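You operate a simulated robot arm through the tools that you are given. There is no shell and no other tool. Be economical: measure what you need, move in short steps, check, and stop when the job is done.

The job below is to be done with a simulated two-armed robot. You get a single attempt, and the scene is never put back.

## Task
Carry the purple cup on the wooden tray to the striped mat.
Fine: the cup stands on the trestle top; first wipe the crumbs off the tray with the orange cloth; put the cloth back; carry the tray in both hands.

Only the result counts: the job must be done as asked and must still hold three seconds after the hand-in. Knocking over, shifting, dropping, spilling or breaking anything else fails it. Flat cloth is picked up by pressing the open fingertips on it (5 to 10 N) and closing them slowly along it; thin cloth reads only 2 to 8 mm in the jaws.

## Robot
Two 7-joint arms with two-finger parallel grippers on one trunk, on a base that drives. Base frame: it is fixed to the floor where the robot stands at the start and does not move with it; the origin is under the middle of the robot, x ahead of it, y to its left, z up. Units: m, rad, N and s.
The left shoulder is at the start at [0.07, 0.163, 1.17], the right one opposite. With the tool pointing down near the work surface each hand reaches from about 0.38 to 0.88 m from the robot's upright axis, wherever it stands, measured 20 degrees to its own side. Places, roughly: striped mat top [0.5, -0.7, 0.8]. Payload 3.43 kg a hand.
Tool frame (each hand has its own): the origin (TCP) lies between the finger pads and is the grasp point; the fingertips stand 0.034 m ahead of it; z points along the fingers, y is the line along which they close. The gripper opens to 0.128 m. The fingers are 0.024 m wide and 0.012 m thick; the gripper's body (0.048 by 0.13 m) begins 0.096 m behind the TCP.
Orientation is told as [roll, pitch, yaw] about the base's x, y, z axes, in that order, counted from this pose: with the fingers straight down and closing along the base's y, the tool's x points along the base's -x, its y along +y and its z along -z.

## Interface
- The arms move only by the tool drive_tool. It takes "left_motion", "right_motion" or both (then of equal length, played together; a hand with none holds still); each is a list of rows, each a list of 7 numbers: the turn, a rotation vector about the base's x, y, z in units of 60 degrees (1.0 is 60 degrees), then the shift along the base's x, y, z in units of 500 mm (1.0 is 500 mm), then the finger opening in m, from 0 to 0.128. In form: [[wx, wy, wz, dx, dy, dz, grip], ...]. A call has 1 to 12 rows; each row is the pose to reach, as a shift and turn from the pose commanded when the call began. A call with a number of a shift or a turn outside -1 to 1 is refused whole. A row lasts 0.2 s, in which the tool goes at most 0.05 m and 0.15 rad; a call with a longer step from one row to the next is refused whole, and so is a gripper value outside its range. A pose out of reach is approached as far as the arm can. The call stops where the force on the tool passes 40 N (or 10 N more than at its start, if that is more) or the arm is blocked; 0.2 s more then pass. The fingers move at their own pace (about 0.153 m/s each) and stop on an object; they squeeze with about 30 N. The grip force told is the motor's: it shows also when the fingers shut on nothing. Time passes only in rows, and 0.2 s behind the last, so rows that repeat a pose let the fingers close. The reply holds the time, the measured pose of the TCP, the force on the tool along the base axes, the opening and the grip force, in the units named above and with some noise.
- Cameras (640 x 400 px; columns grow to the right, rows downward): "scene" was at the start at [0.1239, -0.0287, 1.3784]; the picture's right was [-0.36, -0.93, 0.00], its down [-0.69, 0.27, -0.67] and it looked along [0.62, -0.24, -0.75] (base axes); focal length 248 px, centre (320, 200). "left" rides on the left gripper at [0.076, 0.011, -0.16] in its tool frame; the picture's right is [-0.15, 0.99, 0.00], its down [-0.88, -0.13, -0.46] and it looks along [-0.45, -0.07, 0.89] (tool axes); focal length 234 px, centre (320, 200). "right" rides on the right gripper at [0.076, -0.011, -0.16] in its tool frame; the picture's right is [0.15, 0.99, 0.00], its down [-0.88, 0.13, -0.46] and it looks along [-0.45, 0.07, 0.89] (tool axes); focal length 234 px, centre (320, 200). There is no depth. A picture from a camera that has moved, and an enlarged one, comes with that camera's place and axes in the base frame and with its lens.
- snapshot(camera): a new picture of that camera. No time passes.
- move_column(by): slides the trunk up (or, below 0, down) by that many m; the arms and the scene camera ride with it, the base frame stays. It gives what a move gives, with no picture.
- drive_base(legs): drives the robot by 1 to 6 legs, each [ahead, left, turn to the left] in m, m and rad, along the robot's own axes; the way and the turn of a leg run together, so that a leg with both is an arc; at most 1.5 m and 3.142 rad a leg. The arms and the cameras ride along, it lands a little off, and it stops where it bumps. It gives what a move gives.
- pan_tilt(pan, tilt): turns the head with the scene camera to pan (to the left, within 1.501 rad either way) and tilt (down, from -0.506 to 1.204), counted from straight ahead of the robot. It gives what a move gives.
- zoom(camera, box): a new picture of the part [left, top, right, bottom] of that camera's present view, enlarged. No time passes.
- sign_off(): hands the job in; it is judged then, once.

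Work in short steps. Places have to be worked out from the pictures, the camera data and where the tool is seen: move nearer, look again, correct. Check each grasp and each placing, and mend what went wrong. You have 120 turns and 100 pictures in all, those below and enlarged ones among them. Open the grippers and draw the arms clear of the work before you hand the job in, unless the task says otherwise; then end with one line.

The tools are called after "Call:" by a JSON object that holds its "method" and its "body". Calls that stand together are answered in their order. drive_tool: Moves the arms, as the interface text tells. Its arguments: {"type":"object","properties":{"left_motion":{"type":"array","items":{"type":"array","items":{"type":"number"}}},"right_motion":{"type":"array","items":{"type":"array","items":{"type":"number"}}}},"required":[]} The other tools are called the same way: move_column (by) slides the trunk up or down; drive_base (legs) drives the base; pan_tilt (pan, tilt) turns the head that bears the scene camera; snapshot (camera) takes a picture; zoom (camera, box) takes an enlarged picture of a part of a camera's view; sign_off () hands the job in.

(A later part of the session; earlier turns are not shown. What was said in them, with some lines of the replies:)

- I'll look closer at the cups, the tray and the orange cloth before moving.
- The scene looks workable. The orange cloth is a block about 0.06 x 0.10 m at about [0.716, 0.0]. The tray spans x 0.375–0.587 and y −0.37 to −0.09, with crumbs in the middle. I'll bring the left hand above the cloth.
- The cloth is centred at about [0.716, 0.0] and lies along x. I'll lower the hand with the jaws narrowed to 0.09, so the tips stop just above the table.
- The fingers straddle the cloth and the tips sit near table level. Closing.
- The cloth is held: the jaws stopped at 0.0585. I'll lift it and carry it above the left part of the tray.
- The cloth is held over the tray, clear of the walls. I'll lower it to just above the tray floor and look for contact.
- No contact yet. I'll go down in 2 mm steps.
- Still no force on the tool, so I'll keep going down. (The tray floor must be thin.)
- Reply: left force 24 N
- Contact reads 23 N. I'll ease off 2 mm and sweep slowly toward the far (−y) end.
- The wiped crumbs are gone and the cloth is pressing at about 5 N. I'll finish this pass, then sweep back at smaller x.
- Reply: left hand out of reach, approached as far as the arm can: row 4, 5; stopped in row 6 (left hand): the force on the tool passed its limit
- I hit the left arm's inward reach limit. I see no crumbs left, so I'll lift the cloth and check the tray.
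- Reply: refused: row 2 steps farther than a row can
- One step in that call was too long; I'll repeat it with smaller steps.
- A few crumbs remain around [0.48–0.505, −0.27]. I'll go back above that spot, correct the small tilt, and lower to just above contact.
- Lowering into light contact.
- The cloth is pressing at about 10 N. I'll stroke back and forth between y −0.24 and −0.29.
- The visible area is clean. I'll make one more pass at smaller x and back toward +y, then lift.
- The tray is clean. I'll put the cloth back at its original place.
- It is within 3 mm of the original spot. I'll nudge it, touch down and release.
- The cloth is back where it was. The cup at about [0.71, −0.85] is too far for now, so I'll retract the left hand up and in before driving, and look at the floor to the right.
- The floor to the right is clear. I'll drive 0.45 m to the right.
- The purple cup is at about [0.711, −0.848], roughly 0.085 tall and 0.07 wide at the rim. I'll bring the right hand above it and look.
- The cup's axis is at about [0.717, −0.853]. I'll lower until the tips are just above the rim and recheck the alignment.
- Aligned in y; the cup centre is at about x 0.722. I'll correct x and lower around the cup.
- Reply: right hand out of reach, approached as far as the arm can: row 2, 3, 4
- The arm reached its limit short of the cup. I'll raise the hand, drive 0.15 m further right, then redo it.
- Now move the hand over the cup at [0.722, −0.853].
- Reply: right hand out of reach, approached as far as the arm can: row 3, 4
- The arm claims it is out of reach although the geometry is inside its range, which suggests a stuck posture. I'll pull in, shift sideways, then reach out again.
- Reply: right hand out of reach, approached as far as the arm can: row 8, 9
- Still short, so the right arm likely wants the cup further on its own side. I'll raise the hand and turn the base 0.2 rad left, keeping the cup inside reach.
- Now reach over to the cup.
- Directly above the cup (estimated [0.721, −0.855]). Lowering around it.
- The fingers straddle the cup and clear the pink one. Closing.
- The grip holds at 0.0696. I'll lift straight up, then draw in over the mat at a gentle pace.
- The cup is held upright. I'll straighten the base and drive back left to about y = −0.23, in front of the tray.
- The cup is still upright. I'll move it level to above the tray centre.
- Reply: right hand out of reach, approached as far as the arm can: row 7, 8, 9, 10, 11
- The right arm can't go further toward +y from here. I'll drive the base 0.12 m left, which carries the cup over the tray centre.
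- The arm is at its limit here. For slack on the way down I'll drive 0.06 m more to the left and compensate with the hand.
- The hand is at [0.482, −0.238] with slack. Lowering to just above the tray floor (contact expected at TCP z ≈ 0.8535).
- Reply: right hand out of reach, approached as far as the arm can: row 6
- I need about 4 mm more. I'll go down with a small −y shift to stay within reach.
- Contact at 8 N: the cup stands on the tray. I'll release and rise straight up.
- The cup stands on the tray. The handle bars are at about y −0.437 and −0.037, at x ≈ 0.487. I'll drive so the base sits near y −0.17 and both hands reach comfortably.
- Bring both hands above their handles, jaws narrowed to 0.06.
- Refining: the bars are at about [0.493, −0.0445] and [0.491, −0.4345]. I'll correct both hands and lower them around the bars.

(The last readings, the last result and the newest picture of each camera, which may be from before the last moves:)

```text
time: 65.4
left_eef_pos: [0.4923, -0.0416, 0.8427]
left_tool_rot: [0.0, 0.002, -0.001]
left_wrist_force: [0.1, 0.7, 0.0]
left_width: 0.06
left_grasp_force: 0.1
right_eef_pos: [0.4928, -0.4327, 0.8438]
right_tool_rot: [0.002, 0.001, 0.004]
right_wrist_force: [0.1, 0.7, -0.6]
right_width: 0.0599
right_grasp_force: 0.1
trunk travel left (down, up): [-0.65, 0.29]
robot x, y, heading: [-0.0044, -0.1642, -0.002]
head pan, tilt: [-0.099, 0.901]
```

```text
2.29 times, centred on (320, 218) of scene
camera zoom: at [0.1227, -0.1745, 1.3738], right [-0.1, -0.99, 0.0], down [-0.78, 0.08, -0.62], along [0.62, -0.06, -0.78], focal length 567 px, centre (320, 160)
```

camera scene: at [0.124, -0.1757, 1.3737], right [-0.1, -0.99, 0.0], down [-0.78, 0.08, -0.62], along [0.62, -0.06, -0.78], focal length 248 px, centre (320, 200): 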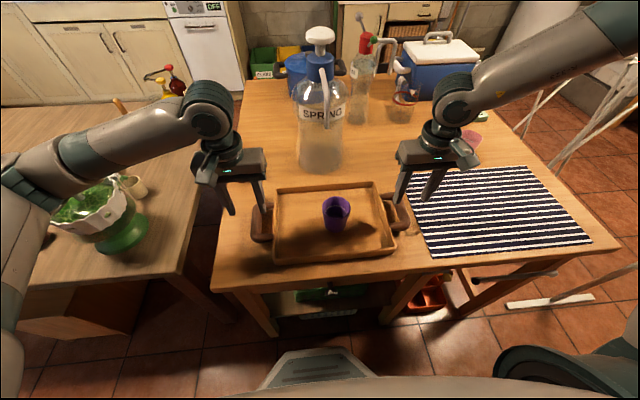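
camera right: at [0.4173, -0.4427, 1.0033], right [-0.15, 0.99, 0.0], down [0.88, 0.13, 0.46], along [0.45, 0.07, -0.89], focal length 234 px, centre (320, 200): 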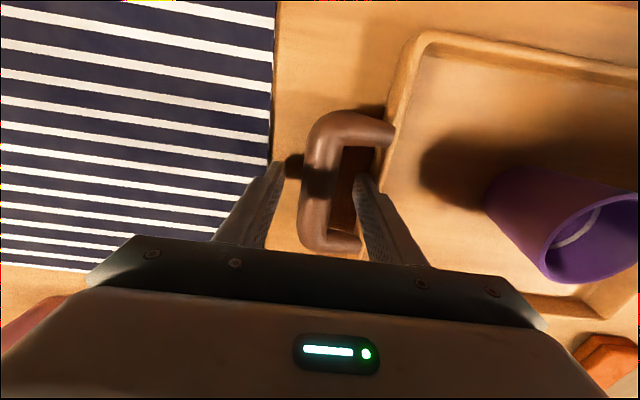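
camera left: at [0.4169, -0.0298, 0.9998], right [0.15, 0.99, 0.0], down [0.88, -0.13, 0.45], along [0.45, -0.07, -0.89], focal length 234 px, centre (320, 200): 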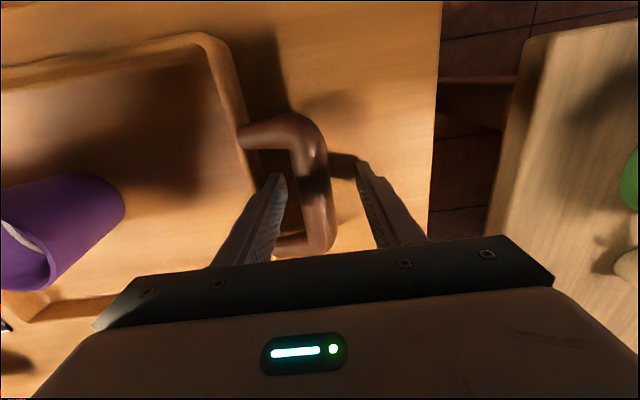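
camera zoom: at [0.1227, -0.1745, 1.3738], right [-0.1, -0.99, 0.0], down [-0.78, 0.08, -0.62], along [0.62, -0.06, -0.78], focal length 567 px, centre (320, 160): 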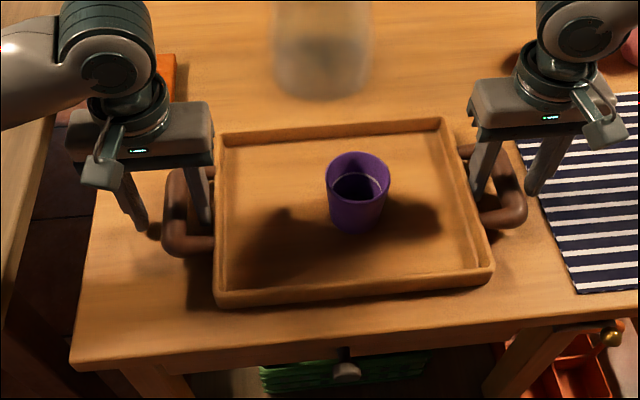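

Both hands straddle their bars. Closing both together.

Call:
{"method": "drive_tool", "body": {"left_motion": [[0, 0, 0, 0, 0, 0, 0.045], [0, 0, 0, 0, 0, 0, 0.03], [0, 0, 0, 0, 0, 0, 0.02], [0, 0, 0, 0, 0, 0, 0.01], [0, 0, 0, 0, 0, 0, 0.005], [0, 0, 0, 0, 0, 0, 0.005]], "right_motion": [[0, 0, 0, 0, 0, 0, 0.045], [0, 0, 0, 0, 0, 0, 0.03], [0, 0, 0, 0, 0, 0, 0.02], [0, 0, 0, 0, 0, 0, 0.01], [0, 0, 0, 0, 0, 0, 0.005], [0, 0, 0, 0, 0, 0, 0.005]]}}

Call:
{"method": "zoom", "body": {"camera": "scene", "box": [180, 130, 460, 305]}}

```text
time: 66.8
left_eef_pos: [0.4925, -0.0422, 0.8412]
left_tool_rot: [-0.002, 0.002, -0.004]
left_wrist_force: [-0.2, -26.3, 0.1]
left_width: 0.0274
left_grasp_force: 29.9
right_eef_pos: [0.4941, -0.432, 0.8428]
right_tool_rot: [0.005, 0.001, 0.006]
right_wrist_force: [-0.5, 25.9, -0.2]
right_width: 0.0276
right_grasp_force: 29.9
trunk travel left (down, up): [-0.65, 0.29]
robot x, y, heading: [-0.0006, -0.1678, 0.0]
head pan, tilt: [-0.099, 0.901]
```

```text
2.29 times, centred on (320, 218) of scene
camera zoom: at [0.123, -0.1746, 1.3738], right [-0.1, -0.99, 0.0], down [-0.78, 0.08, -0.62], along [0.62, -0.06, -0.78], focal length 567 px, centre (320, 160)
```

zoom: 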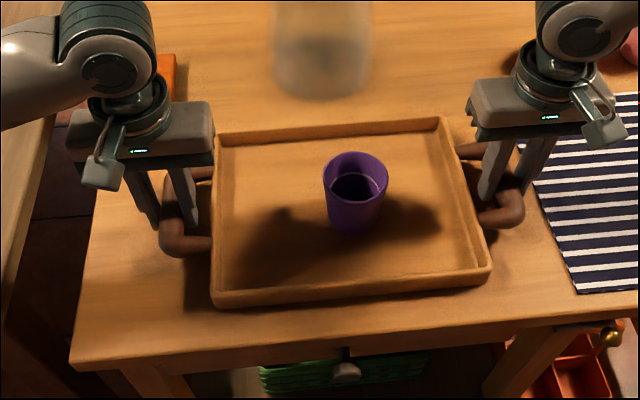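

Both grips hold (0.027), but the hands pull against each other at 26 N. I'll relieve that by moving each 2.5 mm inward.

Call:
{"method": "drive_tool", "body": {"left_motion": [[0, 0, 0, 0, -0.005, 0, 0.005], [0, 0, 0, 0, -0.005, 0, 0.005]], "right_motion": [[0, 0, 0, 0, 0.005, 0, 0.005], [0, 0, 0, 0, 0.005, 0, 0.005]]}}

```text
time: 67.4
left_eef_pos: [0.4929, -0.0434, 0.8415]
left_tool_rot: [0.003, 0.001, 0.0]
left_wrist_force: [-0.6, -5.4, -0.6]
left_width: 0.0276
left_grasp_force: 29.9
right_eef_pos: [0.4934, -0.4317, 0.8427]
right_tool_rot: [-0.001, 0.0, 0.004]
right_wrist_force: [1.1, 5.9, -0.2]
right_width: 0.0277
right_grasp_force: 29.8
trunk travel left (down, up): [-0.65, 0.29]
robot x, y, heading: [-0.0028, -0.1669, -0.007]
head pan, tilt: [-0.099, 0.901]
```

The internal force is now small. I'll lift 2 cm slowly and check.

Call:
{"method": "drive_tool", "body": {"left_motion": [[0, 0, 0, 0, 0, 0.01, 0.005], [0, 0, 0, 0, 0, 0.025, 0.005], [0, 0, 0, 0, 0, 0.04, 0.005], [0, 0, 0, 0, 0, 0.04, 0.005]], "right_motion": [[0, 0, 0, 0, 0, 0.01, 0.005], [0, 0, 0, 0, 0, 0.025, 0.005], [0, 0, 0, 0, 0, 0.04, 0.005], [0, 0, 0, 0, 0, 0.04, 0.005]]}}

Call:
{"method": "zoom", "body": {"camera": "scene", "box": [180, 130, 460, 305]}}

```text
time: 68.4
left_eef_pos: [0.493, -0.0429, 0.8628]
left_tool_rot: [0.0, 0.002, -0.002]
left_wrist_force: [-0.3, -0.3, -3.0]
left_width: 0.0278
left_grasp_force: 29.1
right_eef_pos: [0.494, -0.4313, 0.8653]
right_tool_rot: [0.0, 0.002, 0.005]
right_wrist_force: [1.1, 0.3, -2.3]
right_width: 0.0275
right_grasp_force: 29.8
trunk travel left (down, up): [-0.65, 0.29]
robot x, y, heading: [-0.0035, -0.1675, -0.002]
head pan, tilt: [-0.099, 0.901]
```

```text
2.29 times, centred on (320, 218) of scene
camera zoom: at [0.123, -0.1745, 1.3738], right [-0.1, -0.99, 0.0], down [-0.78, 0.08, -0.62], along [0.62, -0.06, -0.78], focal length 567 px, centre (320, 160)
```

zoom: 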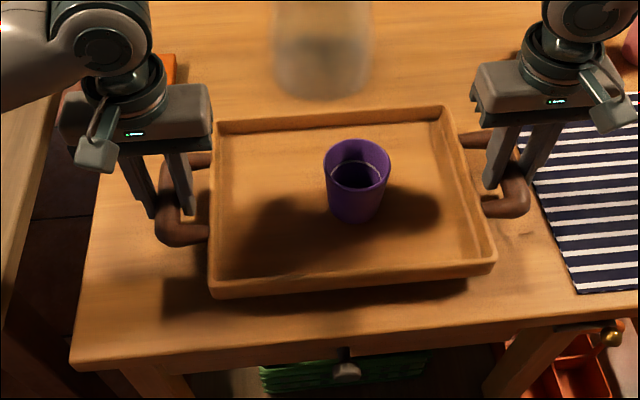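

The tray is lifted level with the cup steady. I'll raise it 6 cm more and draw it 8 cm toward the robot, to keep the forearms away from the tall bottle.

Call:
{"method": "drive_tool", "body": {"left_motion": [[0, 0, 0, 0, 0, 0.02, 0.005], [0, 0, 0, 0, 0, 0.05, 0.005], [0, 0, 0, 0, 0, 0.08, 0.005], [0, 0, 0, -0.01, 0, 0.11, 0.005], [0, 0, 0, -0.04, 0, 0.12, 0.005], [0, 0, 0, -0.075, 0, 0.12, 0.005], [0, 0, 0, -0.11, 0, 0.12, 0.005], [0, 0, 0, -0.14, 0, 0.12, 0.005], [0, 0, 0, -0.16, 0, 0.12, 0.005], [0, 0, 0, -0.16, 0, 0.12, 0.005]], "right_motion": [[0, 0, 0, 0, 0, 0.02, 0.005], [0, 0, 0, 0, 0, 0.05, 0.005], [0, 0, 0, 0, 0, 0.08, 0.005], [0, 0, 0, -0.01, 0, 0.11, 0.005], [0, 0, 0, -0.04, 0, 0.12, 0.005], [0, 0, 0, -0.075, 0, 0.12, 0.005], [0, 0, 0, -0.11, 0, 0.12, 0.005], [0, 0, 0, -0.14, 0, 0.12, 0.005], [0, 0, 0, -0.16, 0, 0.12, 0.005], [0, 0, 0, -0.16, 0, 0.12, 0.005]]}}

Call:
{"method": "snapshot", "body": {"camera": "scene"}}

```text
time: 70.6
left_eef_pos: [0.4142, -0.0441, 0.9211]
left_tool_rot: [0.002, 0.001, -0.001]
left_wrist_force: [-0.3, 30.8, -3.3]
left_width: 0.0275
left_grasp_force: 29.7
right_eef_pos: [0.4135, -0.4317, 0.923]
right_tool_rot: [-0.002, 0.001, 0.004]
right_wrist_force: [0.2, -30.2, -2.5]
right_width: 0.0274
right_grasp_force: 30.0
trunk travel left (down, up): [-0.65, 0.29]
robot x, y, heading: [-0.0061, -0.1684, -0.003]
head pan, tilt: [-0.099, 0.901]
```

```text
32 pictures are left
camera scene: at [0.1232, -0.1745, 1.3737], right [-0.1, -0.99, 0.0], down [-0.78, 0.08, -0.62], along [0.62, -0.06, -0.78], focal length 248 px, centre (320, 200)
```

scene: 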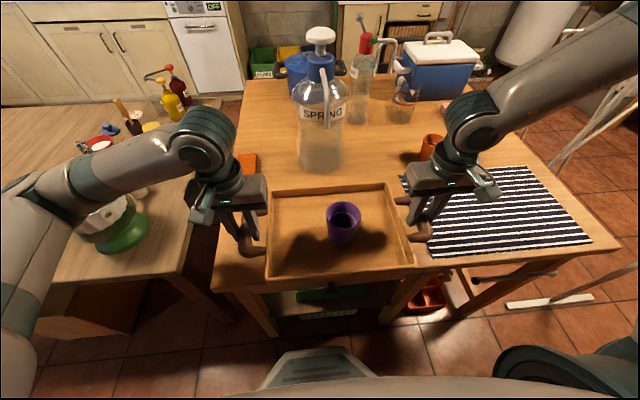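

The internal squeeze has become 30 N inward. I'll spread each hand 3 mm to relieve it.

Call:
{"method": "drive_tool", "body": {"left_motion": [[0, 0, 0, 0, 0.003, 0, 0.005], [0, 0, 0, 0, 0.006, 0, 0.005], [0, 0, 0, 0, 0.006, 0, 0.005]], "right_motion": [[0, 0, 0, 0, -0.003, 0, 0.005], [0, 0, 0, 0, -0.006, 0, 0.005], [0, 0, 0, 0, -0.006, 0, 0.005]]}}

```text
time: 71.4
left_eef_pos: [0.4137, -0.0439, 0.9235]
left_tool_rot: [-0.007, 0.002, -0.003]
left_wrist_force: [0.6, -22.4, -3.3]
left_width: 0.0274
left_grasp_force: 30.2
right_eef_pos: [0.4152, -0.4314, 0.9239]
right_tool_rot: [0.009, -0.002, 0.008]
right_wrist_force: [0.8, 22.8, -2.1]
right_width: 0.0274
right_grasp_force: 29.9
trunk travel left (down, up): [-0.65, 0.29]
robot x, y, heading: [-0.0011, -0.1675, -0.005]
head pan, tilt: [-0.099, 0.901]
```

I overshot; easing back 1.3 mm each.

Call:
{"method": "drive_tool", "body": {"left_motion": [[0, 0, 0, 0, -0.0025, 0, 0.005], [0, 0, 0, 0, -0.0025, 0, 0.005]], "right_motion": [[0, 0, 0, 0, 0.0025, 0, 0.005], [0, 0, 0, 0, 0.0025, 0, 0.005]]}}

```text
time: 72.0
left_eef_pos: [0.4134, -0.0438, 0.9215]
left_tool_rot: [-0.004, 0.001, -0.004]
left_wrist_force: [-0.6, -29.0, -3.5]
left_width: 0.0277
left_grasp_force: 29.9
right_eef_pos: [0.4145, -0.4311, 0.9238]
right_tool_rot: [0.005, 0.0, 0.006]
right_wrist_force: [0.1, 29.4, -2.2]
right_width: 0.0274
right_grasp_force: 29.7
trunk travel left (down, up): [-0.65, 0.29]
robot x, y, heading: [-0.0042, -0.1645, -0.001]
head pan, tilt: [-0.099, 0.901]
```

The reading seems to lag; I'll hold briefly and read again.

Call:
{"method": "drive_tool", "body": {"left_motion": [[0, 0, 0, 0, 0, 0, 0.005], [0, 0, 0, 0, 0, 0, 0.005], [0, 0, 0, 0, 0, 0, 0.005]], "right_motion": [[0, 0, 0, 0, 0, 0, 0.005], [0, 0, 0, 0, 0, 0, 0.005], [0, 0, 0, 0, 0, 0, 0.005]]}}

```text
time: 72.8
left_eef_pos: [0.4129, -0.0433, 0.9221]
left_tool_rot: [-0.005, 0.0, -0.002]
left_wrist_force: [-0.2, -31.8, -2.7]
left_width: 0.0275
left_grasp_force: 30.2
right_eef_pos: [0.4136, -0.4314, 0.9226]
right_tool_rot: [0.005, -0.001, 0.006]
right_wrist_force: [0.9, 32.0, -2.2]
right_width: 0.0272
right_grasp_force: 29.5
trunk travel left (down, up): [-0.65, 0.29]
robot x, y, heading: [-0.0017, -0.1687, 0.003]
head pan, tilt: [-0.099, 0.901]
```

I'll ease inward another 1 mm each and hold to settle.

Call:
{"method": "drive_tool", "body": {"left_motion": [[0, 0, 0, 0, -0.002, 0, 0.005], [0, 0, 0, 0, -0.002, 0, 0.005], [0, 0, 0, 0, -0.002, 0, 0.005], [0, 0, 0, 0, -0.002, 0, 0.005]], "right_motion": [[0, 0, 0, 0, 0.002, 0, 0.005], [0, 0, 0, 0, 0.002, 0, 0.005], [0, 0, 0, 0, 0.002, 0, 0.005], [0, 0, 0, 0, 0.002, 0, 0.005]]}}

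```text
time: 73.8
left_eef_pos: [0.4134, -0.0437, 0.9228]
left_tool_rot: [-0.001, 0.001, -0.003]
left_wrist_force: [-1.2, -16.7, -2.4]
left_width: 0.0276
left_grasp_force: 30.1
right_eef_pos: [0.4139, -0.4318, 0.9227]
right_tool_rot: [0.001, 0.001, 0.004]
right_wrist_force: [1.4, 15.8, -3.6]
right_width: 0.0276
right_grasp_force: 30.2
trunk travel left (down, up): [-0.65, 0.29]
robot x, y, heading: [-0.0019, -0.1663, -0.002]
head pan, tilt: [-0.099, 0.901]
```

The force is down to 16 N and falling. I'll drive right 0.25 m first, then check clearances.

Call:
{"method": "drive_base", "body": {"legs": [[0, -0.25, 0]]}}

Call:
{"method": "snapshot", "body": {"camera": "scene"}}

```text
time: 75.6
left_eef_pos: [0.4135, -0.2936, 0.9224]
left_tool_rot: [0.0, 0.002, -0.003]
left_wrist_force: [-0.2, -8.0, -2.0]
left_width: 0.0276
left_grasp_force: 29.8
right_eef_pos: [0.4123, -0.682, 0.9222]
right_tool_rot: [0.003, 0.0, 0.004]
right_wrist_force: [0.8, 7.8, -3.3]
right_width: 0.0275
right_grasp_force: 29.8
trunk travel left (down, up): [-0.65, 0.29]
robot x, y, heading: [-0.0053, -0.4184, -0.006]
head pan, tilt: [-0.099, 0.901]
```

```text
31 pictures are left
camera scene: at [0.1224, -0.4233, 1.3738], right [-0.1, -0.99, 0.0], down [-0.78, 0.08, -0.62], along [0.62, -0.06, -0.78], focal length 248 px, centre (320, 200)
```

scene: 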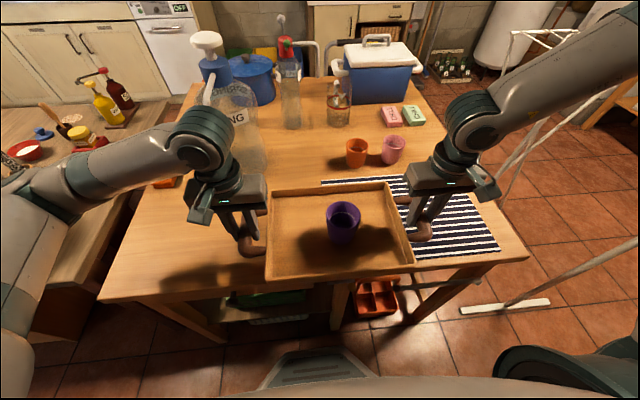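

The bottle was cleared. Before the last 0.2 m I'll look right for clearance between the elbow and the standing pole.

Call:
{"method": "pan_tilt", "body": {"pan": -1.1, "tilt": 0.35}}

Call:
{"method": "snapshot", "body": {"camera": "scene"}}

Call:
{"method": "snapshot", "body": {"camera": "right"}}

```text
time: 76.9
left_eef_pos: [0.413, -0.2921, 0.9224]
left_tool_rot: [-0.001, 0.003, -0.004]
left_wrist_force: [-0.8, -1.7, -2.6]
left_width: 0.0274
left_grasp_force: 29.9
right_eef_pos: [0.4131, -0.6802, 0.9241]
right_tool_rot: [0.001, 0.0, 0.003]
right_wrist_force: [2.0, 2.0, -2.6]
right_width: 0.0273
right_grasp_force: 30.1
trunk travel left (down, up): [-0.65, 0.29]
robot x, y, heading: [-0.0035, -0.4123, -0.007]
head pan, tilt: [-1.1, 0.351]
```

```text
30 pictures are left
camera scene: at [0.0894, -0.4986, 1.4213], right [-0.89, -0.45, 0.0], down [-0.16, 0.31, -0.94], along [0.42, -0.84, -0.34], focal length 248 px, centre (320, 200)
```

scene: 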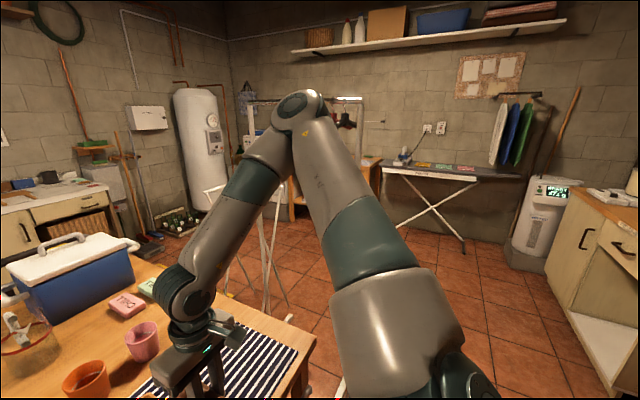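

```text
29 pictures are left
camera right: at [0.3372, -0.6907, 1.0833], right [-0.15, 0.99, 0.0], down [0.88, 0.13, 0.46], along [0.45, 0.07, -0.89], focal length 234 px, centre (320, 200)
```

right: 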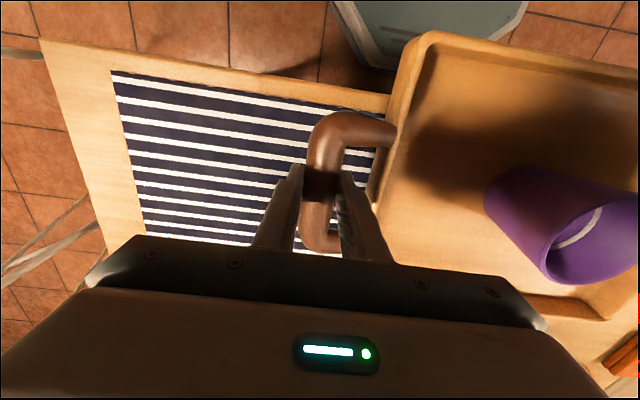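

The elbow is high and well short of the pole, at y ≈ −0.85. Driving the remaining 0.204 m.

Call:
{"method": "drive_base", "body": {"legs": [[0, -0.204, 0.004]]}}

Call:
{"method": "pan_tilt", "body": {"pan": -0.1, "tilt": 0.9}}

Call:
{"method": "snapshot", "body": {"camera": "scene"}}

Call:
{"method": "snapshot", "body": {"camera": "right"}}

Call:
{"method": "snapshot", "body": {"camera": "left"}}

```text
time: 78.5
left_eef_pos: [0.4131, -0.4988, 0.9223]
left_tool_rot: [0.0, 0.002, -0.002]
left_wrist_force: [-0.7, -2.7, -2.5]
left_width: 0.0275
left_grasp_force: 30.2
right_eef_pos: [0.4119, -0.8868, 0.9233]
right_tool_rot: [0.0, 0.0, 0.003]
right_wrist_force: [-0.2, 1.3, -3.1]
right_width: 0.0273
right_grasp_force: 29.9
trunk travel left (down, up): [-0.65, 0.29]
robot x, y, heading: [-0.0027, -0.6203, -0.005]
head pan, tilt: [-1.1, 0.351]
```

```text
time: 79.8
left_eef_pos: [0.4133, -0.4995, 0.9225]
left_tool_rot: [0.0, 0.002, -0.004]
left_wrist_force: [-0.6, -0.7, -2.9]
left_width: 0.0276
left_grasp_force: 29.7
right_eef_pos: [0.412, -0.8867, 0.9236]
right_tool_rot: [0.002, 0.001, 0.004]
right_wrist_force: [0.6, 0.7, -2.9]
right_width: 0.0276
right_grasp_force: 29.8
trunk travel left (down, up): [-0.65, 0.29]
robot x, y, heading: [-0.0047, -0.6224, -0.007]
head pan, tilt: [-0.099, 0.901]
```

```text
28 pictures are left
camera scene: at [0.1217, -0.6291, 1.3738], right [-0.1, -0.99, 0.0], down [-0.78, 0.08, -0.62], along [0.62, -0.06, -0.78], focal length 248 px, centre (320, 200)
```

scene: 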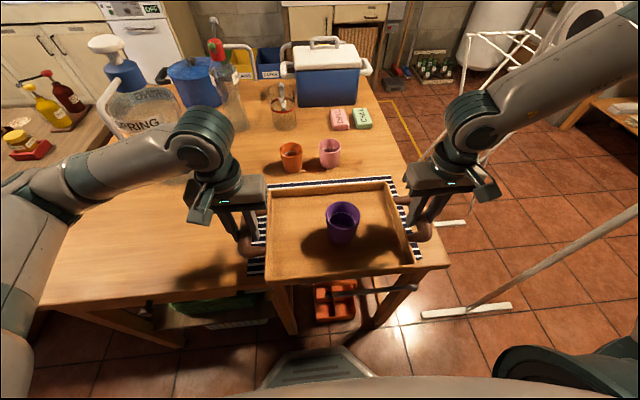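

```text
27 pictures are left
camera right: at [0.3363, -0.8965, 1.0833], right [-0.15, 0.99, 0.0], down [0.88, 0.13, 0.46], along [0.45, 0.07, -0.89], focal length 234 px, centre (320, 200)
```

right: 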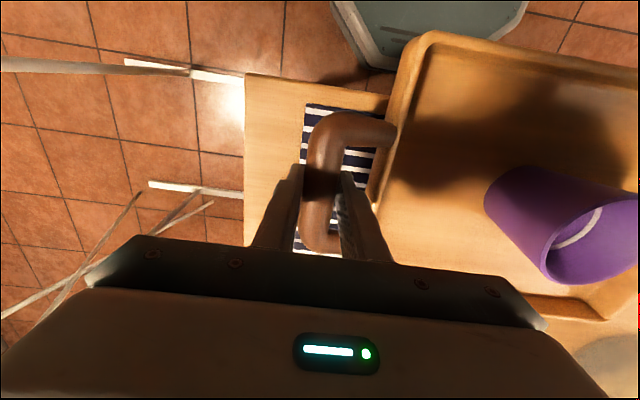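

```text
26 pictures are left
camera left: at [0.3372, -0.4866, 1.0813], right [0.15, 0.99, 0.0], down [0.88, -0.13, 0.45], along [0.45, -0.07, -0.89], focal length 234 px, centre (320, 200)
```

left: 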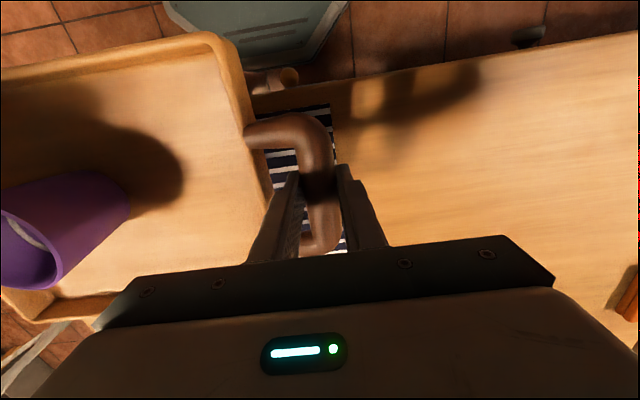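

The tray centre in y (−0.693) matches the mat centre (−0.6925), and the internal force is about 1 N. Now I'll move forward 9 cm to the mat centre in x.

Call:
{"method": "drive_tool", "body": {"left_motion": [[0, 0, 0, 0.02, 0, 0, 0.005], [0, 0, 0, 0.05, 0, 0, 0.005], [0, 0, 0, 0.08, 0, 0, 0.005], [0, 0, 0, 0.11, 0, 0, 0.005], [0, 0, 0, 0.14, 0, 0, 0.005], [0, 0, 0, 0.165, 0, 0, 0.005], [0, 0, 0, 0.18, 0, 0, 0.005], [0, 0, 0, 0.18, 0, 0, 0.005]], "right_motion": [[0, 0, 0, 0.02, 0, 0, 0.005], [0, 0, 0, 0.05, 0, 0, 0.005], [0, 0, 0, 0.08, 0, 0, 0.005], [0, 0, 0, 0.11, 0, 0, 0.005], [0, 0, 0, 0.14, 0, 0, 0.005], [0, 0, 0, 0.165, 0, 0, 0.005], [0, 0, 0, 0.18, 0, 0, 0.005], [0, 0, 0, 0.18, 0, 0, 0.005]]}}

Call:
{"method": "snapshot", "body": {"camera": "scene"}}

```text
time: 81.6
left_eef_pos: [0.5015, -0.4974, 0.9232]
left_tool_rot: [-0.003, 0.004, -0.004]
left_wrist_force: [1.4, -2.8, -3.2]
left_width: 0.0275
left_grasp_force: 29.9
right_eef_pos: [0.5032, -0.8862, 0.9238]
right_tool_rot: [0.002, -0.001, 0.004]
right_wrist_force: [-1.2, 2.6, -3.3]
right_width: 0.0275
right_grasp_force: 29.9
trunk travel left (down, up): [-0.65, 0.29]
robot x, y, heading: [-0.0045, -0.6224, -0.004]
head pan, tilt: [-0.099, 0.901]
```

```text
25 pictures are left
camera scene: at [0.1216, -0.6289, 1.3738], right [-0.1, -0.99, 0.0], down [-0.78, 0.08, -0.62], along [0.62, -0.06, -0.78], focal length 248 px, centre (320, 200)
```

scene: 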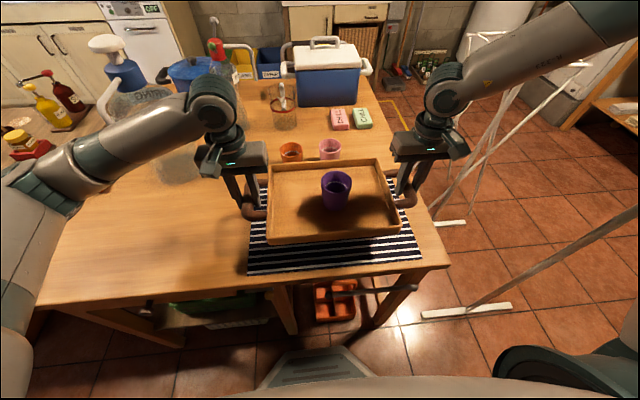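

Over the mat and steady. Lowering both hands together to about 5 mm above the mat.

Call:
{"method": "drive_tool", "body": {"left_motion": [[0, 0, 0, 0, 0, -0.03, 0.005], [0, 0, 0, 0, 0, -0.06, 0.005], [0, 0, 0, 0, 0, -0.09, 0.005], [0, 0, 0, 0, 0, -0.12, 0.005], [0, 0, 0, 0, 0, -0.14, 0.005], [0, 0, 0, 0, 0, -0.15, 0.005]], "right_motion": [[0, 0, 0, 0, 0, -0.03, 0.005], [0, 0, 0, 0, 0, -0.06, 0.005], [0, 0, 0, 0, 0, -0.09, 0.005], [0, 0, 0, 0, 0, -0.12, 0.005], [0, 0, 0, 0, 0, -0.14, 0.005], [0, 0, 0, 0, 0, -0.15, 0.005]]}}

```text
time: 83.0
left_eef_pos: [0.5023, -0.4994, 0.8476]
left_tool_rot: [0.002, 0.005, -0.001]
left_wrist_force: [-1.4, -3.2, -4.4]
left_width: 0.0274
left_grasp_force: 29.7
right_eef_pos: [0.5018, -0.8853, 0.8484]
right_tool_rot: [0.004, 0.0, 0.005]
right_wrist_force: [1.9, 3.1, -1.2]
right_width: 0.0274
right_grasp_force: 30.0
trunk travel left (down, up): [-0.65, 0.29]
robot x, y, heading: [-0.007, -0.6237, -0.001]
head pan, tilt: [-0.099, 0.901]
```

Call:
{"method": "drive_tool", "body": {"left_motion": [[0, 0, 0, 0, 0, -0.004, 0.005], [0, 0, 0, 0, 0, -0.007, 0.005], [0, 0, 0, 0, 0, -0.007, 0.005]], "right_motion": [[0, 0, 0, 0, 0, -0.004, 0.005], [0, 0, 0, 0, 0, -0.007, 0.005], [0, 0, 0, 0, 0, -0.007, 0.005]]}}

```text
time: 83.8
left_eef_pos: [0.502, -0.4989, 0.8468]
left_tool_rot: [-0.002, -0.002, -0.003]
left_wrist_force: [3.4, -4.1, 12.6]
left_width: 0.0274
left_grasp_force: 30.3
right_eef_pos: [0.502, -0.8868, 0.8467]
right_tool_rot: [0.002, -0.006, 0.005]
right_wrist_force: [6.3, 2.3, 23.4]
right_width: 0.0274
right_grasp_force: 30.1
trunk travel left (down, up): [-0.65, 0.29]
robot x, y, heading: [-0.0021, -0.6188, -0.007]
head pan, tilt: [-0.099, 0.901]
```

The tray has touched down. I'll take off the pressure, open both hands a little and look.

Call:
{"method": "drive_tool", "body": {"left_motion": [[0, 0, 0, 0, 0, 0.002, 0.005], [0, 0, 0, 0, 0, 0.003, 0.005], [0, 0, 0, 0, 0, 0.003, 0.03], [0, 0, 0, 0, 0, 0.003, 0.045], [0, 0, 0, 0, 0, 0.003, 0.06]], "right_motion": [[0, 0, 0, 0, 0, 0.003, 0.005], [0, 0, 0, 0, 0, 0.005, 0.005], [0, 0, 0, 0, 0, 0.005, 0.03], [0, 0, 0, 0, 0, 0.005, 0.045], [0, 0, 0, 0, 0, 0.005, 0.06]]}}

Call:
{"method": "snapshot", "body": {"camera": "left"}}

Call:
{"method": "snapshot", "body": {"camera": "right"}}

```text
time: 85.0
left_eef_pos: [0.502, -0.4989, 0.8444]
left_tool_rot: [0.0, 0.001, -0.005]
left_wrist_force: [0.9, -0.5, 0.0]
left_width: 0.06
left_grasp_force: 0.0
right_eef_pos: [0.5033, -0.8865, 0.8478]
right_tool_rot: [0.002, -0.001, 0.002]
right_wrist_force: [0.6, 0.4, 0.6]
right_width: 0.0599
right_grasp_force: 0.1
trunk travel left (down, up): [-0.65, 0.29]
robot x, y, heading: [-0.0026, -0.6188, -0.006]
head pan, tilt: [-0.099, 0.901]
```

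```text
24 pictures are left
camera left: at [0.4268, -0.4854, 1.0037], right [0.15, 0.99, 0.0], down [0.88, -0.13, 0.45], along [0.45, -0.07, -0.89], focal length 234 px, centre (320, 200)
```

left: 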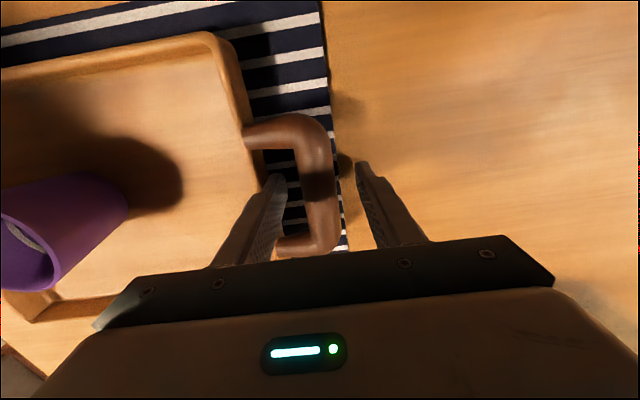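

```text
23 pictures are left
camera right: at [0.4265, -0.8966, 1.0078], right [-0.15, 0.99, 0.0], down [0.88, 0.13, 0.46], along [0.45, 0.07, -0.89], focal length 234 px, centre (320, 200)
```

right: 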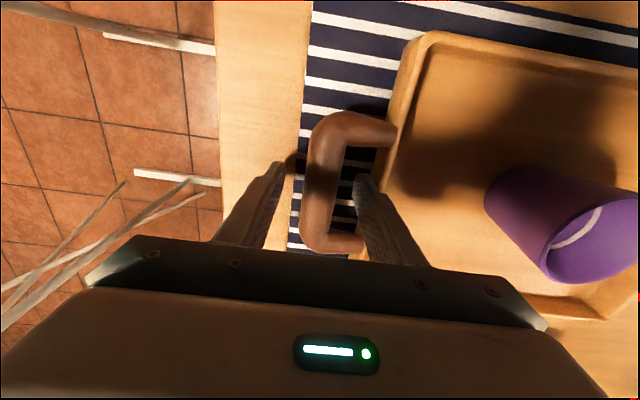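

Released; the tray and both handles lie inside the mat. I'll raise both hands straight up.

Call:
{"method": "drive_tool", "body": {"left_motion": [[0, 0, 0, 0, 0, 0.06, 0.06], [0, 0, 0, 0, 0, 0.14, 0.06], [0, 0, 0, 0, 0, 0.23, 0.06], [0, 0, 0, 0, 0, 0.32, 0.06], [0, 0, 0, -0.05, 0.03, 0.4, 0.06], [0, 0, 0, -0.12, 0.06, 0.45, 0.06]], "right_motion": [[0, 0, 0, 0, 0, 0.06, 0.06], [0, 0, 0, 0, 0, 0.14, 0.06], [0, 0, 0, 0, 0, 0.23, 0.06], [0, 0, 0, 0, 0, 0.32, 0.06], [0, 0, 0, -0.05, 0, 0.4, 0.06], [0, 0, 0, -0.12, 0, 0.45, 0.06]]}}

Call:
{"method": "snapshot", "body": {"camera": "scene"}}

Call:
{"method": "snapshot", "body": {"camera": "right"}}

```text
time: 86.4
left_eef_pos: [0.4382, -0.4701, 1.0718]
left_tool_rot: [0.001, 0.001, -0.005]
left_wrist_force: [-0.7, 0.5, -0.2]
left_width: 0.06
left_grasp_force: 0.0
right_eef_pos: [0.4364, -0.8898, 1.0722]
right_tool_rot: [0.001, -0.001, 0.004]
right_wrist_force: [-0.6, 0.2, 0.2]
right_width: 0.0601
right_grasp_force: 0.1
trunk travel left (down, up): [-0.65, 0.29]
robot x, y, heading: [-0.0063, -0.6228, -0.007]
head pan, tilt: [-0.099, 0.901]
```

```text
22 pictures are left
camera scene: at [0.118, -0.6289, 1.3741], right [-0.1, -0.99, 0.0], down [-0.78, 0.08, -0.62], along [0.62, -0.06, -0.78], focal length 248 px, centre (320, 200)
```

scene: 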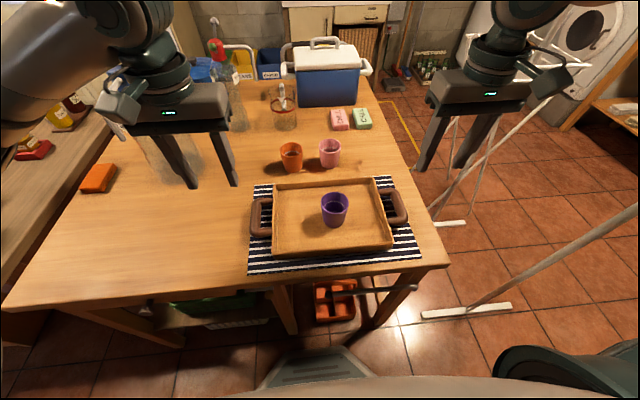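

```text
21 pictures are left
camera right: at [0.3613, -0.9005, 1.2327], right [-0.15, 0.99, 0.0], down [0.88, 0.13, 0.46], along [0.45, 0.07, -0.89], focal length 234 px, centre (320, 200)
```

right: 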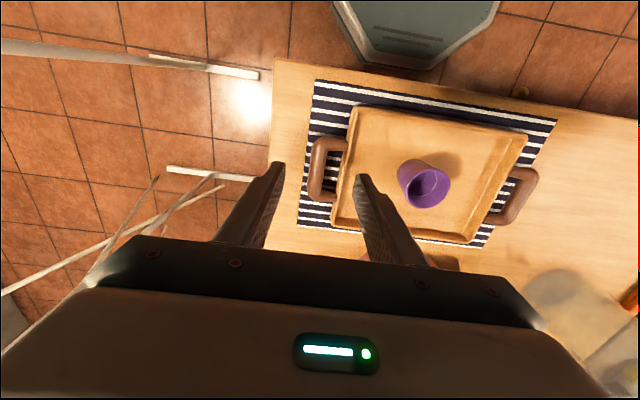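

The tray stands on the striped mat with the cup upright. The cloth is back, the crumbs are gone, and both hands are open and clear. Handing in.

Call:
{"method": "sign_off", "body": {}}

```text
The job is handed in.
```

The purple cup is standing upright on the wooden tray, centred on the striped mat; the crumbs are wiped off, the orange cloth is back in its place, and the tray was carried in both hands.
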